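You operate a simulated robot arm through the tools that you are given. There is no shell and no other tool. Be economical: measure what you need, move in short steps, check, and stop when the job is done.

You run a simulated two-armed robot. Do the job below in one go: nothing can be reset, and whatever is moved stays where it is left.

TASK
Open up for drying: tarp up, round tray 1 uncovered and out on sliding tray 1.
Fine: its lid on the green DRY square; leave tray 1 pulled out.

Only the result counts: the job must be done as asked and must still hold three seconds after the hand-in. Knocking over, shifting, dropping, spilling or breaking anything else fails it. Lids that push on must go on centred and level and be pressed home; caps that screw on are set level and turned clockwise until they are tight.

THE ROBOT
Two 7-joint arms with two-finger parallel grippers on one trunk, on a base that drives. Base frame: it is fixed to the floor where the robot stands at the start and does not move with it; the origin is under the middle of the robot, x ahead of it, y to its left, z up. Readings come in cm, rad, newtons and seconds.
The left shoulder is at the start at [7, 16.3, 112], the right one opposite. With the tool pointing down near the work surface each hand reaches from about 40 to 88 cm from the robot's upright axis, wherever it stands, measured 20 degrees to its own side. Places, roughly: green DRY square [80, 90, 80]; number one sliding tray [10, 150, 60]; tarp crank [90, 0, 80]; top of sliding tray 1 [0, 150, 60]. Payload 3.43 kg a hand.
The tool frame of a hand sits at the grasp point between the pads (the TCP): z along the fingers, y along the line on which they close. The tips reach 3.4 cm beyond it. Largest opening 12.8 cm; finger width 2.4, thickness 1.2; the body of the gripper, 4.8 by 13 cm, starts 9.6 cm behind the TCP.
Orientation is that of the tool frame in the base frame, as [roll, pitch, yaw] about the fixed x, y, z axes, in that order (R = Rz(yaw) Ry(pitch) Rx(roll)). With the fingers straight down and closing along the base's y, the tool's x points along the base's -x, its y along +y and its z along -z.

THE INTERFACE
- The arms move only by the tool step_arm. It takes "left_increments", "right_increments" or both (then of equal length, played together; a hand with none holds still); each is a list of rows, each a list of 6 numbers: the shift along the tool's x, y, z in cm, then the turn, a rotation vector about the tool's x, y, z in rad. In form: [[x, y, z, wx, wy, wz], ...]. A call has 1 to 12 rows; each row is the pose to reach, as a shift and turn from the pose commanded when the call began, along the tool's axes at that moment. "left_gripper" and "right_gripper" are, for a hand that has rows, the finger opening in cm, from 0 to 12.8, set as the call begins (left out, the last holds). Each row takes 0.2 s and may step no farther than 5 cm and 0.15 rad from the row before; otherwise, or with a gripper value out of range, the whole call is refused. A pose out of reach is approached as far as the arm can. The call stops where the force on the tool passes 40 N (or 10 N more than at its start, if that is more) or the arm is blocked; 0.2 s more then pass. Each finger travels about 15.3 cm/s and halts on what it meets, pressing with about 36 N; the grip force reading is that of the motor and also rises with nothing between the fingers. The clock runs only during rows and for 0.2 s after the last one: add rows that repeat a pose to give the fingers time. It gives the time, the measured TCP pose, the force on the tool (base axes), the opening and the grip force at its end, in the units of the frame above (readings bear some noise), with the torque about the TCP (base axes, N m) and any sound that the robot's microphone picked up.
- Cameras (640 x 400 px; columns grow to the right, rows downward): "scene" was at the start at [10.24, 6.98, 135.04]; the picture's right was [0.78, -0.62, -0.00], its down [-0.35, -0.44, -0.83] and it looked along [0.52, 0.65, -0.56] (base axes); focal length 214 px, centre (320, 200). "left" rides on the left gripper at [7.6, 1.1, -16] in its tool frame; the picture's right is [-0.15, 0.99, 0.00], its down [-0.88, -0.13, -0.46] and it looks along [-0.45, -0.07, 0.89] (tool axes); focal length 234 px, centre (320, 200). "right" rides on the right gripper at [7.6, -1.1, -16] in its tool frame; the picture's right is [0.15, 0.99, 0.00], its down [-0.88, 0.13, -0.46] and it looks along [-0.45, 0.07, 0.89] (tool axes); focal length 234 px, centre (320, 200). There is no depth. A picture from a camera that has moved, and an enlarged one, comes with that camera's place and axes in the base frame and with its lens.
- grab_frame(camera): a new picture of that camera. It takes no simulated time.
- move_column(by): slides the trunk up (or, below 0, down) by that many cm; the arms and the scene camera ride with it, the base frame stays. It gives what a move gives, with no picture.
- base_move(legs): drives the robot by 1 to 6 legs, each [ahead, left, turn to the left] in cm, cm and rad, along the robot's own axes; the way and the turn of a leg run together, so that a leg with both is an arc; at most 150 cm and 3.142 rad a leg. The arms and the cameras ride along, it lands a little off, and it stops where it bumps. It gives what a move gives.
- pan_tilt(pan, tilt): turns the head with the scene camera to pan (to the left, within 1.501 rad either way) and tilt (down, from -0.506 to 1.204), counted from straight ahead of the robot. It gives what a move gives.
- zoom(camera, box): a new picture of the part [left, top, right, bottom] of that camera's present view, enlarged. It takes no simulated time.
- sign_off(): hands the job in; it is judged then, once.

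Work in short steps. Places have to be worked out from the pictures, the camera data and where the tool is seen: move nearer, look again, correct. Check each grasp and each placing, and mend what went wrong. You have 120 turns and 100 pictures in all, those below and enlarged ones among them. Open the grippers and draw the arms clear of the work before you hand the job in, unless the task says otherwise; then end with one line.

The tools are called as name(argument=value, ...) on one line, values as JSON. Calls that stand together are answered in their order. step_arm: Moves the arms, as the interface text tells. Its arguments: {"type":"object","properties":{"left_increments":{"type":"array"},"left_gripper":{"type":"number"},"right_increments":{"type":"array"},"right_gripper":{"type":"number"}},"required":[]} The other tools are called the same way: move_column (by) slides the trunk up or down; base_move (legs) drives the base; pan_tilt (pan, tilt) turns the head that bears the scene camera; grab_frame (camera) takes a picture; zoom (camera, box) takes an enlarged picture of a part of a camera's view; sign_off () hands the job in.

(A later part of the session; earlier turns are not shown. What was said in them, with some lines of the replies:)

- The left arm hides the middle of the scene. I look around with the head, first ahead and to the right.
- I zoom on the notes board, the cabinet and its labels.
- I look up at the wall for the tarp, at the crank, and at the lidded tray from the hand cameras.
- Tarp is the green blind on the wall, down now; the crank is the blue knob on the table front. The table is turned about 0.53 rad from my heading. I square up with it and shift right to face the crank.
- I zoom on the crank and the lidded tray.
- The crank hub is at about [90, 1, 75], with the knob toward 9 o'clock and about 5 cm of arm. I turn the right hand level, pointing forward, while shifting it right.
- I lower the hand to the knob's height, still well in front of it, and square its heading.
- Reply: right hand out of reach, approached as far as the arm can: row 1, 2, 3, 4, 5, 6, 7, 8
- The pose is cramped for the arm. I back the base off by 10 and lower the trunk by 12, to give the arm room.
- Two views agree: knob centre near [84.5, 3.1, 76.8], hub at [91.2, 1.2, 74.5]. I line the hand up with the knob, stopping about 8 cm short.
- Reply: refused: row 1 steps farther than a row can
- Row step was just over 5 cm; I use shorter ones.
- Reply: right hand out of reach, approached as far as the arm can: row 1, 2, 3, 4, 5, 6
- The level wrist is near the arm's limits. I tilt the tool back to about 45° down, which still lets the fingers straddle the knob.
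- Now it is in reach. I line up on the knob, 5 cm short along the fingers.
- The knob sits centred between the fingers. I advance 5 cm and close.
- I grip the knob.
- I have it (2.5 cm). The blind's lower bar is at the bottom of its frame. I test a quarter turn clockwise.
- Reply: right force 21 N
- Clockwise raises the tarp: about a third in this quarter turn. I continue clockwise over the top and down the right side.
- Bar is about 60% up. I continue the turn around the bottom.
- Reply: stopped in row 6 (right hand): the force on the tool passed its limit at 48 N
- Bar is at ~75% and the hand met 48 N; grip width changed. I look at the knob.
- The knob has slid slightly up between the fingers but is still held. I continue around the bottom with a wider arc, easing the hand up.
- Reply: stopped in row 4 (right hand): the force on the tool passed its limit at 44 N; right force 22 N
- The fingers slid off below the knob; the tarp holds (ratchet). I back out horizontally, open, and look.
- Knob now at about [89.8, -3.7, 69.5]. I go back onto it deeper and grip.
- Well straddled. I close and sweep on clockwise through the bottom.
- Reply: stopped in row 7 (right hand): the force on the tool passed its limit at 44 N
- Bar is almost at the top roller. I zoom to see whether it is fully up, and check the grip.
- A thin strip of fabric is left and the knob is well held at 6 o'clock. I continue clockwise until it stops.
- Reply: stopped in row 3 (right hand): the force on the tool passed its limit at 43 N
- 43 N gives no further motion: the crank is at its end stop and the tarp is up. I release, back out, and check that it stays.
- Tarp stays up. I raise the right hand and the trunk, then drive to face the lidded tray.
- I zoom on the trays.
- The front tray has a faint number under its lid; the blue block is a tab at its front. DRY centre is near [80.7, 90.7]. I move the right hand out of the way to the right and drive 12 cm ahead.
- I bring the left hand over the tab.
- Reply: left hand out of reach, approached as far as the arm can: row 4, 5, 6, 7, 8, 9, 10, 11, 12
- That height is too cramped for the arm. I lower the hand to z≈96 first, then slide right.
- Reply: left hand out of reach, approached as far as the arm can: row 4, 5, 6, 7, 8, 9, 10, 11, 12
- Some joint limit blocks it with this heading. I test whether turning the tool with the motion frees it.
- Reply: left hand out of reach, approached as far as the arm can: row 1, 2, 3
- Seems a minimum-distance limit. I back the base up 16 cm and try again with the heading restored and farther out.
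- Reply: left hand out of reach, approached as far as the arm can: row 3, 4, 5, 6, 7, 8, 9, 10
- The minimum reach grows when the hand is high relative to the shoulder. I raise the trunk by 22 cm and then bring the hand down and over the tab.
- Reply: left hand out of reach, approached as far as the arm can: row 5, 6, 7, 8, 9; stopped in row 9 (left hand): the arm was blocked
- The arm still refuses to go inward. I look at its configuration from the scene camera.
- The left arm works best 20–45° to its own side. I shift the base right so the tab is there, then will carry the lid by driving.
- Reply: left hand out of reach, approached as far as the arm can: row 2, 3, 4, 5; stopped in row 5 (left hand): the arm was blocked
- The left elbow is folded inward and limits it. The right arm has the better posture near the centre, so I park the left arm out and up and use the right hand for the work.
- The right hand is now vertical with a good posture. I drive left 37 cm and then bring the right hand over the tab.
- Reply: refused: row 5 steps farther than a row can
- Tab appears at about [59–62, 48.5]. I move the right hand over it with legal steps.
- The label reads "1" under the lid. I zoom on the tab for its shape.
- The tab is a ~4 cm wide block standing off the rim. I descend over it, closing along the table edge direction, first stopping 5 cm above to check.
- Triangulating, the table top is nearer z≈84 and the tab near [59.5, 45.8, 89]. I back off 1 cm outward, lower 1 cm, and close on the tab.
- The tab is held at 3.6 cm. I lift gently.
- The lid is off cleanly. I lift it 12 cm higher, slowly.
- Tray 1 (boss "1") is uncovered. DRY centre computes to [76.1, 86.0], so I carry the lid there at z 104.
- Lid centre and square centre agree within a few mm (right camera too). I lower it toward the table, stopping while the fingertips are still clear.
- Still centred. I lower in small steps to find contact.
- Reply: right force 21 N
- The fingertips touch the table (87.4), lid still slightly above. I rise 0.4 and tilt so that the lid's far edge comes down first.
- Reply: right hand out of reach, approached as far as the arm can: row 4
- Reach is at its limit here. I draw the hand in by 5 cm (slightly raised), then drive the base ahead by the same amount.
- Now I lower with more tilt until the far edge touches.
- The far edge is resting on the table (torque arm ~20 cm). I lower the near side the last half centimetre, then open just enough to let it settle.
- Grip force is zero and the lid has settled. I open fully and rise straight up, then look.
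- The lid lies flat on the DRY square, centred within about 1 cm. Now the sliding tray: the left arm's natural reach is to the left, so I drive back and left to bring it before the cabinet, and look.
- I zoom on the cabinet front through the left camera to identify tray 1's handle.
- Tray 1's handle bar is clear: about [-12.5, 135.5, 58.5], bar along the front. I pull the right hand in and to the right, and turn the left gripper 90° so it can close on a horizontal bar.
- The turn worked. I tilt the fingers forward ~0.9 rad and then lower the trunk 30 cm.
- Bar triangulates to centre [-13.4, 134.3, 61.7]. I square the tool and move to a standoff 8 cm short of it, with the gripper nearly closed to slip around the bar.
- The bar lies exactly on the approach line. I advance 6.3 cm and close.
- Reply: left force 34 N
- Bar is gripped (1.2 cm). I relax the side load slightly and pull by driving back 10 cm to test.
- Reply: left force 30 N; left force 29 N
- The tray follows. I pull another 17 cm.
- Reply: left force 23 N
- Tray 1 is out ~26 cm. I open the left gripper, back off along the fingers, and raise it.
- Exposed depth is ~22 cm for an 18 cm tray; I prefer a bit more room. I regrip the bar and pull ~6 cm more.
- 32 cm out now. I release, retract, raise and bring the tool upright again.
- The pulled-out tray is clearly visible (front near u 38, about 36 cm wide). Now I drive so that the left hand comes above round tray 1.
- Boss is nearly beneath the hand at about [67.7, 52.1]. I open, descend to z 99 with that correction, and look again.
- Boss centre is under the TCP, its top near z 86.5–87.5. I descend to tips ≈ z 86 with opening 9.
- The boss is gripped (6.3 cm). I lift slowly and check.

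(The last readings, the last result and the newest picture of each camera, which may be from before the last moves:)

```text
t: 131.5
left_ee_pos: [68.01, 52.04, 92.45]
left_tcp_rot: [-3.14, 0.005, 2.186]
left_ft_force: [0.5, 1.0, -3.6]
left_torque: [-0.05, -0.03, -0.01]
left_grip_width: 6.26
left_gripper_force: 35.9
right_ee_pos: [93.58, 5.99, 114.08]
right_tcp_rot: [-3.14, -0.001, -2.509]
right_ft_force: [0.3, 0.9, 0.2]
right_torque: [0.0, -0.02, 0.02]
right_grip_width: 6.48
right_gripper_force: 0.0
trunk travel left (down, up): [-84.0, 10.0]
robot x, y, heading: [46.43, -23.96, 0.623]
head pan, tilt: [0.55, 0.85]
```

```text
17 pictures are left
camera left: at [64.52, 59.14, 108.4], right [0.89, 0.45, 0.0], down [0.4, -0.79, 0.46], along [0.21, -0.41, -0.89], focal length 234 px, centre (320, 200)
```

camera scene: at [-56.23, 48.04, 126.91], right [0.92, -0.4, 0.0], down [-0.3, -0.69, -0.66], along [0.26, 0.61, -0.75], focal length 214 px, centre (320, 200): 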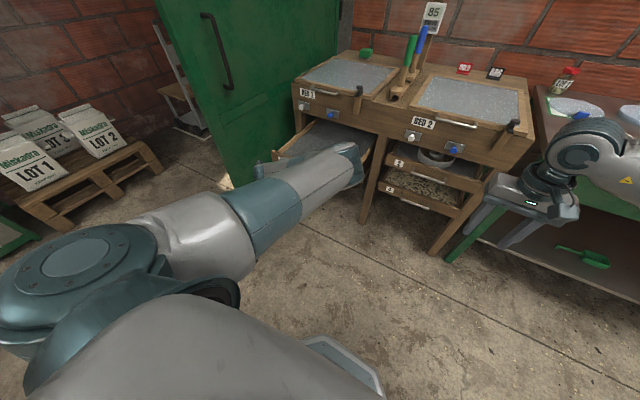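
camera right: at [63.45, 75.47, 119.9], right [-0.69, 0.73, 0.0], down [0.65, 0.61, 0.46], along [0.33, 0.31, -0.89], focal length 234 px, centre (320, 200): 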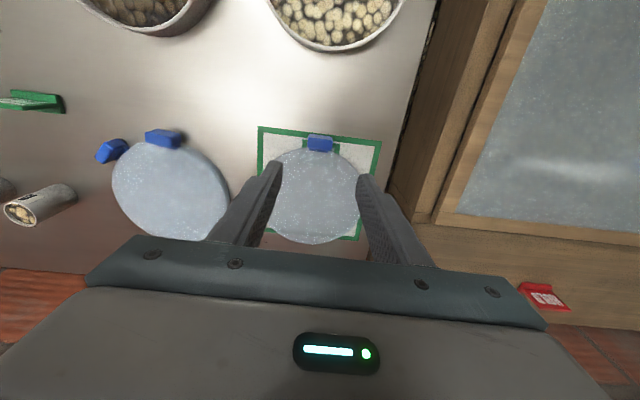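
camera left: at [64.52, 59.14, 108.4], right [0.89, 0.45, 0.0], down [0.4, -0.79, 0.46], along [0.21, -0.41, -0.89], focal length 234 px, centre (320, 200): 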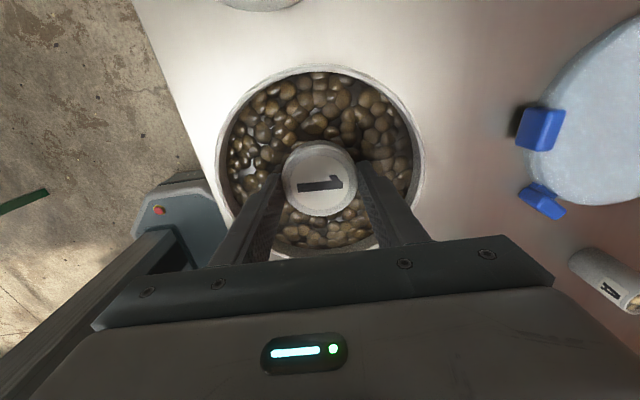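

Tray 1 is held level. I raise it to z≈112 and drive back, left, and forward to bring it over the sliding tray.

step_arm(left_increments=[[0, 0, -3, 0, 0, 0], [0, 0, -6, 0, 0, 0], [0, 0, -9, 0, 0, 0], [0, 0, -12, 0, 0, 0], [0, 0, -15, 0, 0, 0], [0, 0, -18, 0, 0, 0]])

base_move(legs=[[-40, 0, -0.01], [0, 58, 0], [0, 56, 0]])

grab_frame(camera="left")

```text
t: 132.9
left_ee_pos: [68.03, 52.38, 110.4]
left_tcp_rot: [-3.139, 0.002, 2.187]
left_ft_force: [1.1, 0.5, -3.4]
left_torque: [0.01, 0.0, -0.01]
left_grip_width: 6.24
left_gripper_force: 36.1
right_ee_pos: [93.45, 5.88, 113.98]
right_tcp_rot: [-3.14, -0.001, -2.511]
right_ft_force: [-0.4, 0.1, 0.3]
right_torque: [0.03, 0.0, 0.01]
right_grip_width: 6.51
right_gripper_force: 0.1
trunk travel left (down, up): [-84.0, 10.0]
robot x, y, heading: [46.11, -23.74, 0.625]
head pan, tilt: [0.55, 0.85]
```

```text
t: 141.0
left_ee_pos: [-28.3, 121.63, 110.39]
left_tcp_rot: [-3.141, 0.003, 2.173]
left_ft_force: [-0.3, -0.6, -3.3]
left_torque: [-0.02, 0.0, 0.02]
left_grip_width: 6.22
left_gripper_force: 36.2
right_ee_pos: [-3.54, 74.93, 113.91]
right_tcp_rot: [-3.14, -0.002, -2.526]
right_ft_force: [0.7, 0.2, 1.4]
right_torque: [0.0, -0.03, 0.01]
right_grip_width: 6.53
right_gripper_force: 0.1
trunk travel left (down, up): [-84.0, 10.0]
robot x, y, heading: [-51.11, 45.47, 0.611]
head pan, tilt: [0.55, 0.85]
```

```text
16 pictures are left
camera left: at [-31.71, 128.61, 126.24], right [0.9, 0.44, 0.0], down [0.39, -0.8, 0.46], along [0.2, -0.41, -0.89], focal length 234 px, centre (320, 200)
```

left: 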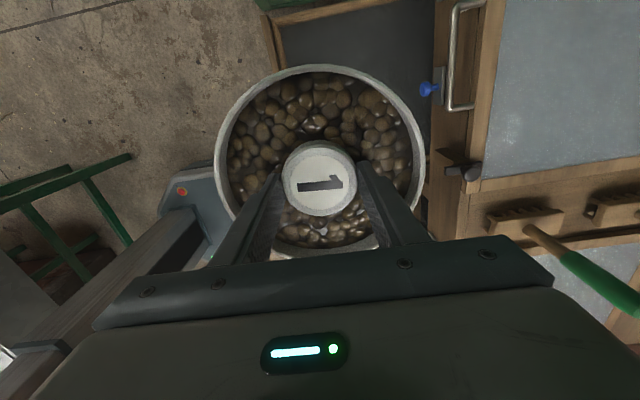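

Position is good; sliding tray interior runs u≈40–68. I drive 7 ahead and 2.5 left, check, then lower.

base_move(legs=[[7, 2.5, 0]])

move_column(by=-22)

grab_frame(camera="left")

grab_frame(camera="scene")

```text
t: 142.0
left_ee_pos: [-24.44, 127.28, 110.71]
left_tcp_rot: [3.141, 0.003, 2.173]
left_ft_force: [0.4, -0.4, -3.7]
left_torque: [-0.01, -0.03, -0.04]
left_grip_width: 6.25
left_gripper_force: 36.1
right_ee_pos: [0.38, 80.51, 114.16]
right_tcp_rot: [-3.14, 0.002, -2.523]
right_ft_force: [-0.4, -0.6, -0.1]
right_torque: [0.04, 0.02, 0.0]
right_grip_width: 6.5
right_gripper_force: 0.1
trunk travel left (down, up): [-84.0, 10.0]
robot x, y, heading: [-47.08, 51.57, 0.618]
head pan, tilt: [0.55, 0.85]
```

```text
t: 144.4
left_ee_pos: [-24.25, 127.43, 88.38]
left_tcp_rot: [-3.139, 0.002, 2.172]
left_ft_force: [-0.5, 1.0, -4.0]
left_torque: [0.0, -0.02, 0.02]
left_grip_width: 6.21
left_gripper_force: 36.1
right_ee_pos: [0.61, 80.97, 91.97]
right_tcp_rot: [-3.141, -0.002, -2.523]
right_ft_force: [0.3, -0.4, 0.2]
right_torque: [0.0, 0.03, 0.01]
right_grip_width: 6.5
right_gripper_force: 0.1
trunk travel left (down, up): [-62.0, 32.0]
robot x, y, heading: [-47.03, 51.42, 0.617]
head pan, tilt: [0.55, 0.85]
```

```text
15 pictures are left
camera left: at [-27.58, 134.57, 104.23], right [0.9, 0.44, 0.0], down [0.39, -0.8, 0.46], along [0.2, -0.41, -0.89], focal length 234 px, centre (320, 200)
```

left: 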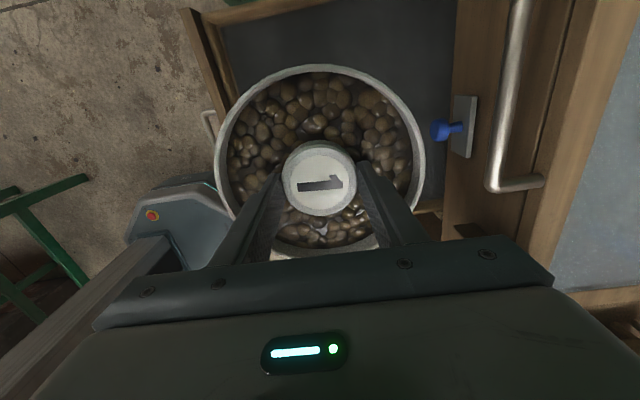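

```text
14 pictures are left
camera scene: at [-40.13, 61.76, 134.92], right [0.92, -0.4, 0.0], down [-0.3, -0.69, -0.66], along [0.26, 0.61, -0.75], focal length 214 px, centre (320, 200)
```

scene: 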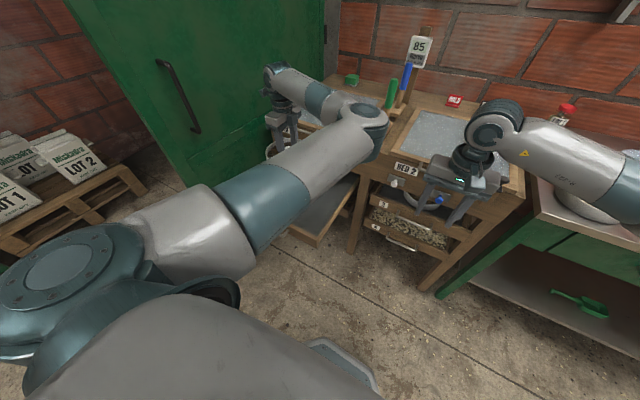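

Round tray clears the knob and bed front. I lower with the arm only, so the elbow stays clear of the bed.

step_arm(left_increments=[[0, 0, 2.5, 0, 0, 0], [0, 0, 5, 0, 0, 0], [0, 0, 7.5, 0, 0, 0], [0, 0, 10, 0, 0, 0], [0, 0, 12.5, 0, 0, 0], [0, 0, 15, 0, 0, 0]])

grab_frame(camera="left")

grab_frame(camera="scene")

```text
t: 145.8
left_ee_pos: [-24.08, 127.5, 73.39]
left_tcp_rot: [-3.139, 0.004, 2.174]
left_ft_force: [0.6, 1.4, -3.6]
left_torque: [-0.01, -0.02, 0.01]
left_grip_width: 6.24
left_gripper_force: 36.4
right_ee_pos: [0.58, 81.02, 91.96]
right_tcp_rot: [-3.14, 0.0, -2.525]
right_ft_force: [0.3, 0.7, -0.6]
right_torque: [-0.02, 0.0, -0.01]
right_grip_width: 6.51
right_gripper_force: 0.0
trunk travel left (down, up): [-62.0, 32.0]
robot x, y, heading: [-47.0, 51.67, 0.615]
head pan, tilt: [0.55, 0.85]
```

```text
13 pictures are left
camera left: at [-27.51, 134.54, 89.25], right [0.9, 0.44, 0.0], down [0.39, -0.8, 0.46], along [0.2, -0.41, -0.89], focal length 234 px, centre (320, 200)
```

left: 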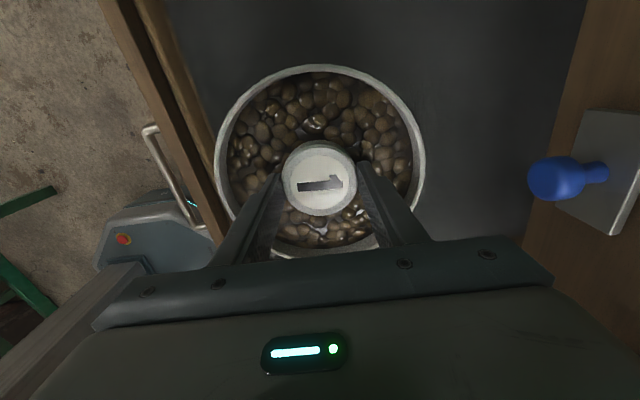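

```text
12 pictures are left
camera scene: at [-40.11, 61.83, 134.91], right [0.92, -0.4, 0.0], down [-0.3, -0.69, -0.66], along [0.26, 0.61, -0.75], focal length 214 px, centre (320, 200)
```

scene: 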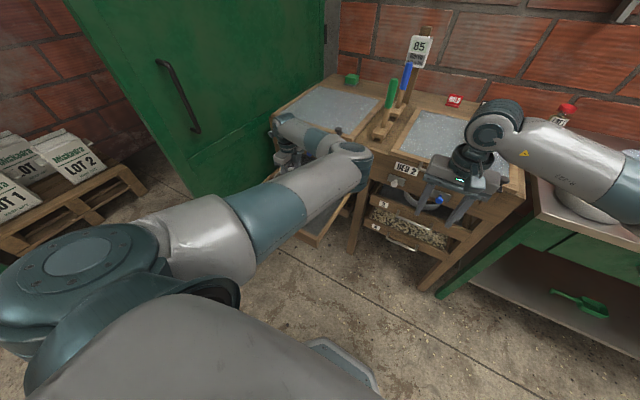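

Well inside the sliding tray; I shift 1 cm inward and keep lowering gently toward contact.

step_arm(left_increments=[[0, 0.5, 1.2, 0, 0, 0], [0, 1, 2.4, 0, 0, 0], [0, 1, 3.6, 0, 0, 0], [0, 1, 4.6, 0, 0, 0], [0, 1, 5.4, 0, 0, 0]])

```text
t: 147.0
left_ee_pos: [-23.46, 128.0, 68.15]
left_tcp_rot: [-3.14, 0.003, 2.174]
left_ft_force: [-0.4, -0.5, -3.0]
left_torque: [-0.02, 0.0, 0.01]
left_grip_width: 6.24
left_gripper_force: 35.9
right_ee_pos: [0.57, 80.93, 92.0]
right_tcp_rot: [-3.139, -0.002, -2.524]
right_ft_force: [-0.7, 0.9, 0.3]
right_torque: [-0.01, -0.02, 0.02]
right_grip_width: 6.51
right_gripper_force: 0.0
trunk travel left (down, up): [-62.0, 32.0]
robot x, y, heading: [-47.13, 51.62, 0.612]
head pan, tilt: [0.55, 0.85]
```

No contact yet (tray bottom ≈ 62.5). I continue in small steps.

step_arm(left_increments=[[0, 0, 0.4, 0, 0, 0], [0, 0, 0.8, 0, 0, 0], [0, 0, 1.2, 0, 0, 0], [0, 0, 1.6, 0, 0, 0]])

```text
t: 148.0
left_ee_pos: [-23.43, 128.01, 66.3]
left_tcp_rot: [-3.14, 0.006, 2.175]
left_ft_force: [0.7, 0.7, -3.4]
left_torque: [-0.01, -0.02, 0.03]
left_grip_width: 6.25
left_gripper_force: 35.8
right_ee_pos: [0.59, 80.87, 91.97]
right_tcp_rot: [-3.14, -0.002, -2.523]
right_ft_force: [-0.6, 0.2, -0.6]
right_torque: [0.02, 0.02, 0.02]
right_grip_width: 6.53
right_gripper_force: 0.0
trunk travel left (down, up): [-62.0, 32.0]
robot x, y, heading: [-46.78, 51.77, 0.613]
head pan, tilt: [0.55, 0.85]
```

step_arm(left_increments=[[0, 0, 0.3, 0, 0, 0], [0, 0, 0.6, 0, 0, 0], [0, 0, 0.9, 0, 0, 0], [0, 0, 1.2, 0, 0, 0]])

grab_frame(camera="left")

```text
t: 149.0
left_ee_pos: [-23.41, 128.15, 65.21]
left_tcp_rot: [-3.141, 0.004, 2.173]
left_ft_force: [0.4, 0.8, -2.8]
left_torque: [-0.04, -0.02, -0.02]
left_grip_width: 6.22
left_gripper_force: 35.9
right_ee_pos: [0.58, 80.87, 91.98]
right_tcp_rot: [-3.139, -0.002, -2.524]
right_ft_force: [-0.1, -0.6, -0.2]
right_torque: [-0.02, 0.01, -0.03]
right_grip_width: 6.5
right_gripper_force: 0.0
trunk travel left (down, up): [-62.0, 32.0]
robot x, y, heading: [-47.02, 51.78, 0.611]
head pan, tilt: [0.55, 0.85]
```

```text
11 pictures are left
camera left: at [-26.71, 135.1, 81.05], right [0.9, 0.44, 0.0], down [0.39, -0.8, 0.46], along [0.2, -0.41, -0.89], focal length 234 px, centre (320, 200)
```

left: 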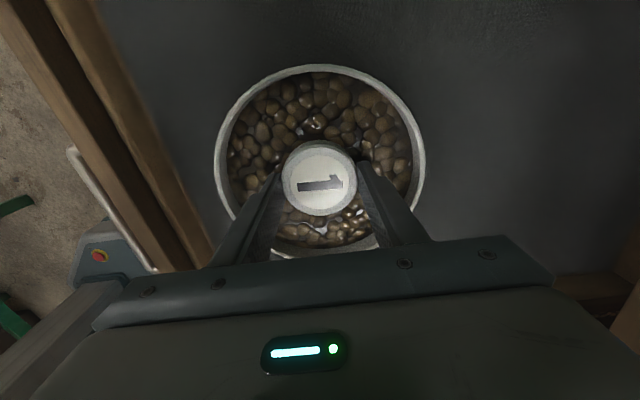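

Still hanging free. Continue down slowly.

step_arm(left_increments=[[0, 0, 0.3, 0, 0, 0], [0, 0, 0.6, 0, 0, 0], [0, 0, 0.9, 0, 0, 0], [0, 0, 1.2, 0, 0, 0]])

```text
t: 150.1
left_ee_pos: [-22.98, 128.28, 64.83]
left_tcp_rot: [3.133, -0.001, 2.173]
left_ft_force: [4.6, -2.9, 26.2]
left_torque: [-0.95, 0.47, 0.49]
left_grip_width: 6.26
left_gripper_force: 36.0
right_ee_pos: [0.54, 80.68, 92.06]
right_tcp_rot: [3.141, 0.0, -2.525]
right_ft_force: [-0.2, 0.6, -0.5]
right_torque: [-0.05, 0.01, 0.0]
right_grip_width: 6.52
right_gripper_force: 0.0
trunk travel left (down, up): [-62.0, 32.0]
robot x, y, heading: [-46.84, 51.51, 0.614]
head pan, tilt: [0.55, 0.85]
stopped in row 4 (left hand): the force on the tool passed its limit at 41 N (the readings are from after the stop); the commanded pose is now the measured one
```

Contact: the round tray rests on the sliding tray floor. I ease the load, open the fingers and rise.

step_arm(left_increments=[[0, 0, -0.2, 0, 0, 0], [0, 0, -0.2, 0, 0, 0]])

step_arm(left_increments=[[0, 0, 0, 0, 0, 0], [0, 0, 0, 0, 0, 0], [0, 0, -1, 0, 0, 0], [0, 0, -4, 0, 0, 0], [0, 0, -8, 0, 0, 0], [0, 0, -12, 0, 0, 0]], left_gripper=8.6)

grab_frame(camera="left")

```text
t: 150.7
left_ee_pos: [-23.15, 128.06, 64.85]
left_tcp_rot: [3.136, -0.003, 2.174]
left_ft_force: [4.7, -5.2, 19.8]
left_torque: [0.16, -0.24, -0.06]
left_grip_width: 6.24
left_gripper_force: 35.4
right_ee_pos: [0.48, 80.73, 92.05]
right_tcp_rot: [3.14, 0.0, -2.523]
right_ft_force: [-0.1, 0.2, 0.6]
right_torque: [-0.02, -0.02, -0.05]
right_grip_width: 6.5
right_gripper_force: 0.0
trunk travel left (down, up): [-62.0, 32.0]
robot x, y, heading: [-46.92, 51.48, 0.609]
head pan, tilt: [0.55, 0.85]
```

```text
t: 152.1
left_ee_pos: [-23.3, 128.17, 76.7]
left_tcp_rot: [3.14, 0.0, 2.172]
left_ft_force: [0.7, 0.1, 0.2]
left_torque: [-0.04, 0.03, -0.03]
left_grip_width: 8.6
left_gripper_force: 0.1
right_ee_pos: [0.66, 80.83, 92.0]
right_tcp_rot: [-3.139, -0.001, -2.525]
right_ft_force: [-0.3, 0.7, -0.4]
right_torque: [0.02, 0.02, -0.02]
right_grip_width: 6.5
right_gripper_force: 0.0
trunk travel left (down, up): [-62.0, 32.0]
robot x, y, heading: [-46.76, 51.61, 0.616]
head pan, tilt: [0.55, 0.85]
```

```text
10 pictures are left
camera left: at [-26.68, 135.14, 92.66], right [0.9, 0.44, 0.0], down [0.39, -0.8, 0.45], along [0.2, -0.41, -0.89], focal length 234 px, centre (320, 200)
```

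left: 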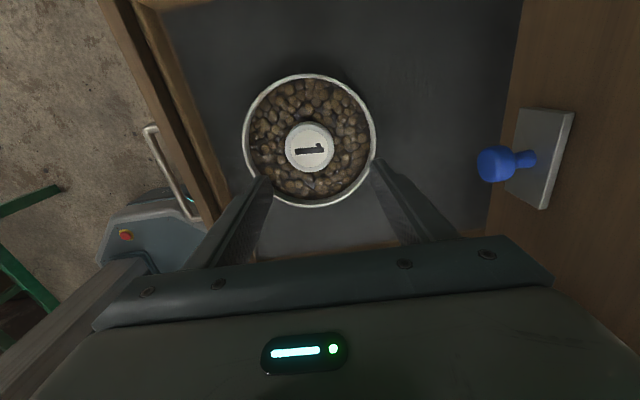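

Round tray 1 sits flat inside the pulled-out sliding tray. I raise the hand, back the robot away and check everything.

step_arm(left_increments=[[0, 0, -4.5, 0, 0, 0], [0, 0, -9, 0, 0, 0], [0, 0, -13.5, 0, 0, 0], [0, 0, -18, 0, 0, 0], [0, 0, -22, 0, 0, 0]])

base_move(legs=[[-22, -25, 0]])

pan_tilt(pan=0.3, tilt=0.4)

grab_frame(camera="scene")

```text
t: 153.3
left_ee_pos: [-23.34, 128.14, 98.66]
left_tcp_rot: [3.138, 0.001, 2.172]
left_ft_force: [0.0, 0.5, -0.5]
left_torque: [-0.02, 0.0, 0.0]
left_grip_width: 8.61
left_gripper_force: 0.0
right_ee_pos: [0.57, 80.82, 92.06]
right_tcp_rot: [-3.14, -0.001, -2.524]
right_ft_force: [0.2, -0.8, 0.2]
right_torque: [0.03, -0.01, 0.01]
right_grip_width: 6.52
right_gripper_force: 0.1
trunk travel left (down, up): [-62.0, 32.0]
robot x, y, heading: [-47.2, 51.48, 0.608]
head pan, tilt: [0.55, 0.85]
```

```text
t: 155.5
left_ee_pos: [-26.3, 94.84, 98.61]
left_tcp_rot: [3.137, 0.0, 2.165]
left_ft_force: [0.7, -0.3, -0.3]
left_torque: [0.02, -0.02, -0.02]
left_grip_width: 8.65
left_gripper_force: 0.1
right_ee_pos: [-2.67, 47.38, 92.12]
right_tcp_rot: [-3.139, 0.0, -2.533]
right_ft_force: [0.2, -0.1, -0.1]
right_torque: [0.04, -0.01, -0.04]
right_grip_width: 6.48
right_gripper_force: 0.1
trunk travel left (down, up): [-62.0, 32.0]
robot x, y, heading: [-50.77, 18.64, 0.61]
head pan, tilt: [0.55, 0.85]
```

```text
t: 156.4
left_ee_pos: [-26.47, 94.89, 98.66]
left_tcp_rot: [3.141, 0.001, 2.165]
left_ft_force: [0.2, 0.1, 0.1]
left_torque: [-0.02, 0.04, 0.0]
left_grip_width: 8.62
left_gripper_force: 0.0
right_ee_pos: [-2.77, 47.32, 91.99]
right_tcp_rot: [-3.141, -0.002, -2.532]
right_ft_force: [0.2, -0.1, -0.8]
right_torque: [0.0, 0.0, -0.01]
right_grip_width: 6.51
right_gripper_force: 0.1
trunk travel left (down, up): [-62.0, 32.0]
robot x, y, heading: [-50.81, 18.33, 0.604]
head pan, tilt: [0.3, 0.4]
```

```text
9 pictures are left
camera scene: at [-41.14, 28.65, 138.82], right [0.79, -0.62, 0.0], down [-0.24, -0.31, -0.92], along [0.57, 0.72, -0.39], focal length 214 px, centre (320, 200)
```

scene: 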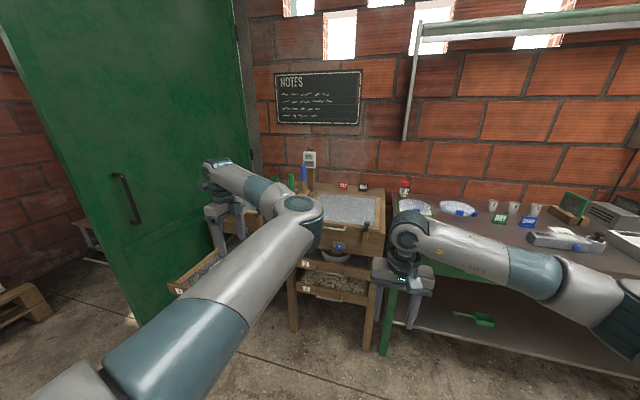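

I zoom on the DRY corner and check the tarp once more.

zoom(camera="scene", box=[360, 0, 640, 230])

zoom(camera="left", box=[240, 0, 640, 250])

```text
1.74 times, centred on (500, 115) of scene
camera zoom: at [-41.14, 28.65, 138.82], right [0.79, -0.62, 0.0], down [-0.24, -0.31, -0.92], along [0.57, 0.72, -0.39], focal length 373 px, centre (7, 348)
```

zoom: 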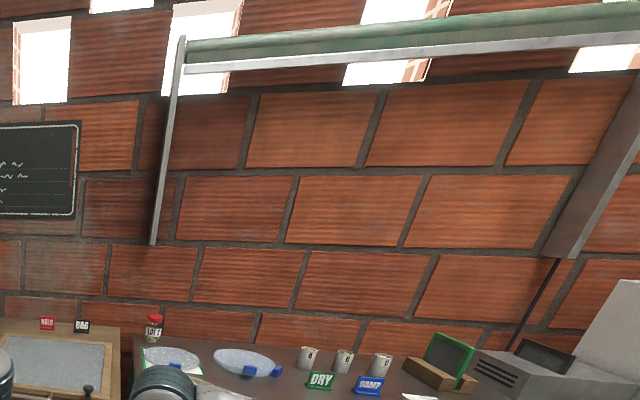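

```text
1.60 times, centred on (440, 125) of left
camera zoom: at [-29.71, 101.82, 114.49], right [0.9, 0.43, 0.0], down [0.38, -0.8, 0.46], along [0.2, -0.41, -0.89], focal length 375 px, centre (128, 320)
```

zoom: 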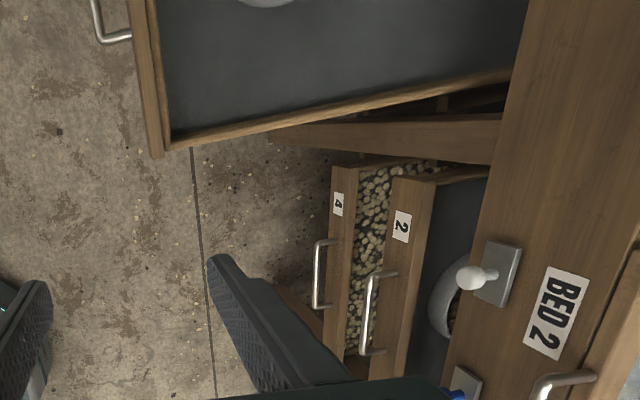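

Tarp is up and holding, the lid is on DRY, round tray 1 is on the pulled-out sliding tray, and both grippers are open and clear. I hand in.

sign_off()

```text
The job is handed in.
```

The job is handed in: the tarp is cranked up to its stop, the lid from round tray 1 is on the green DRY square, and round tray 1 sits uncovered on sliding tray 1, which is left pulled out about 32 cm.
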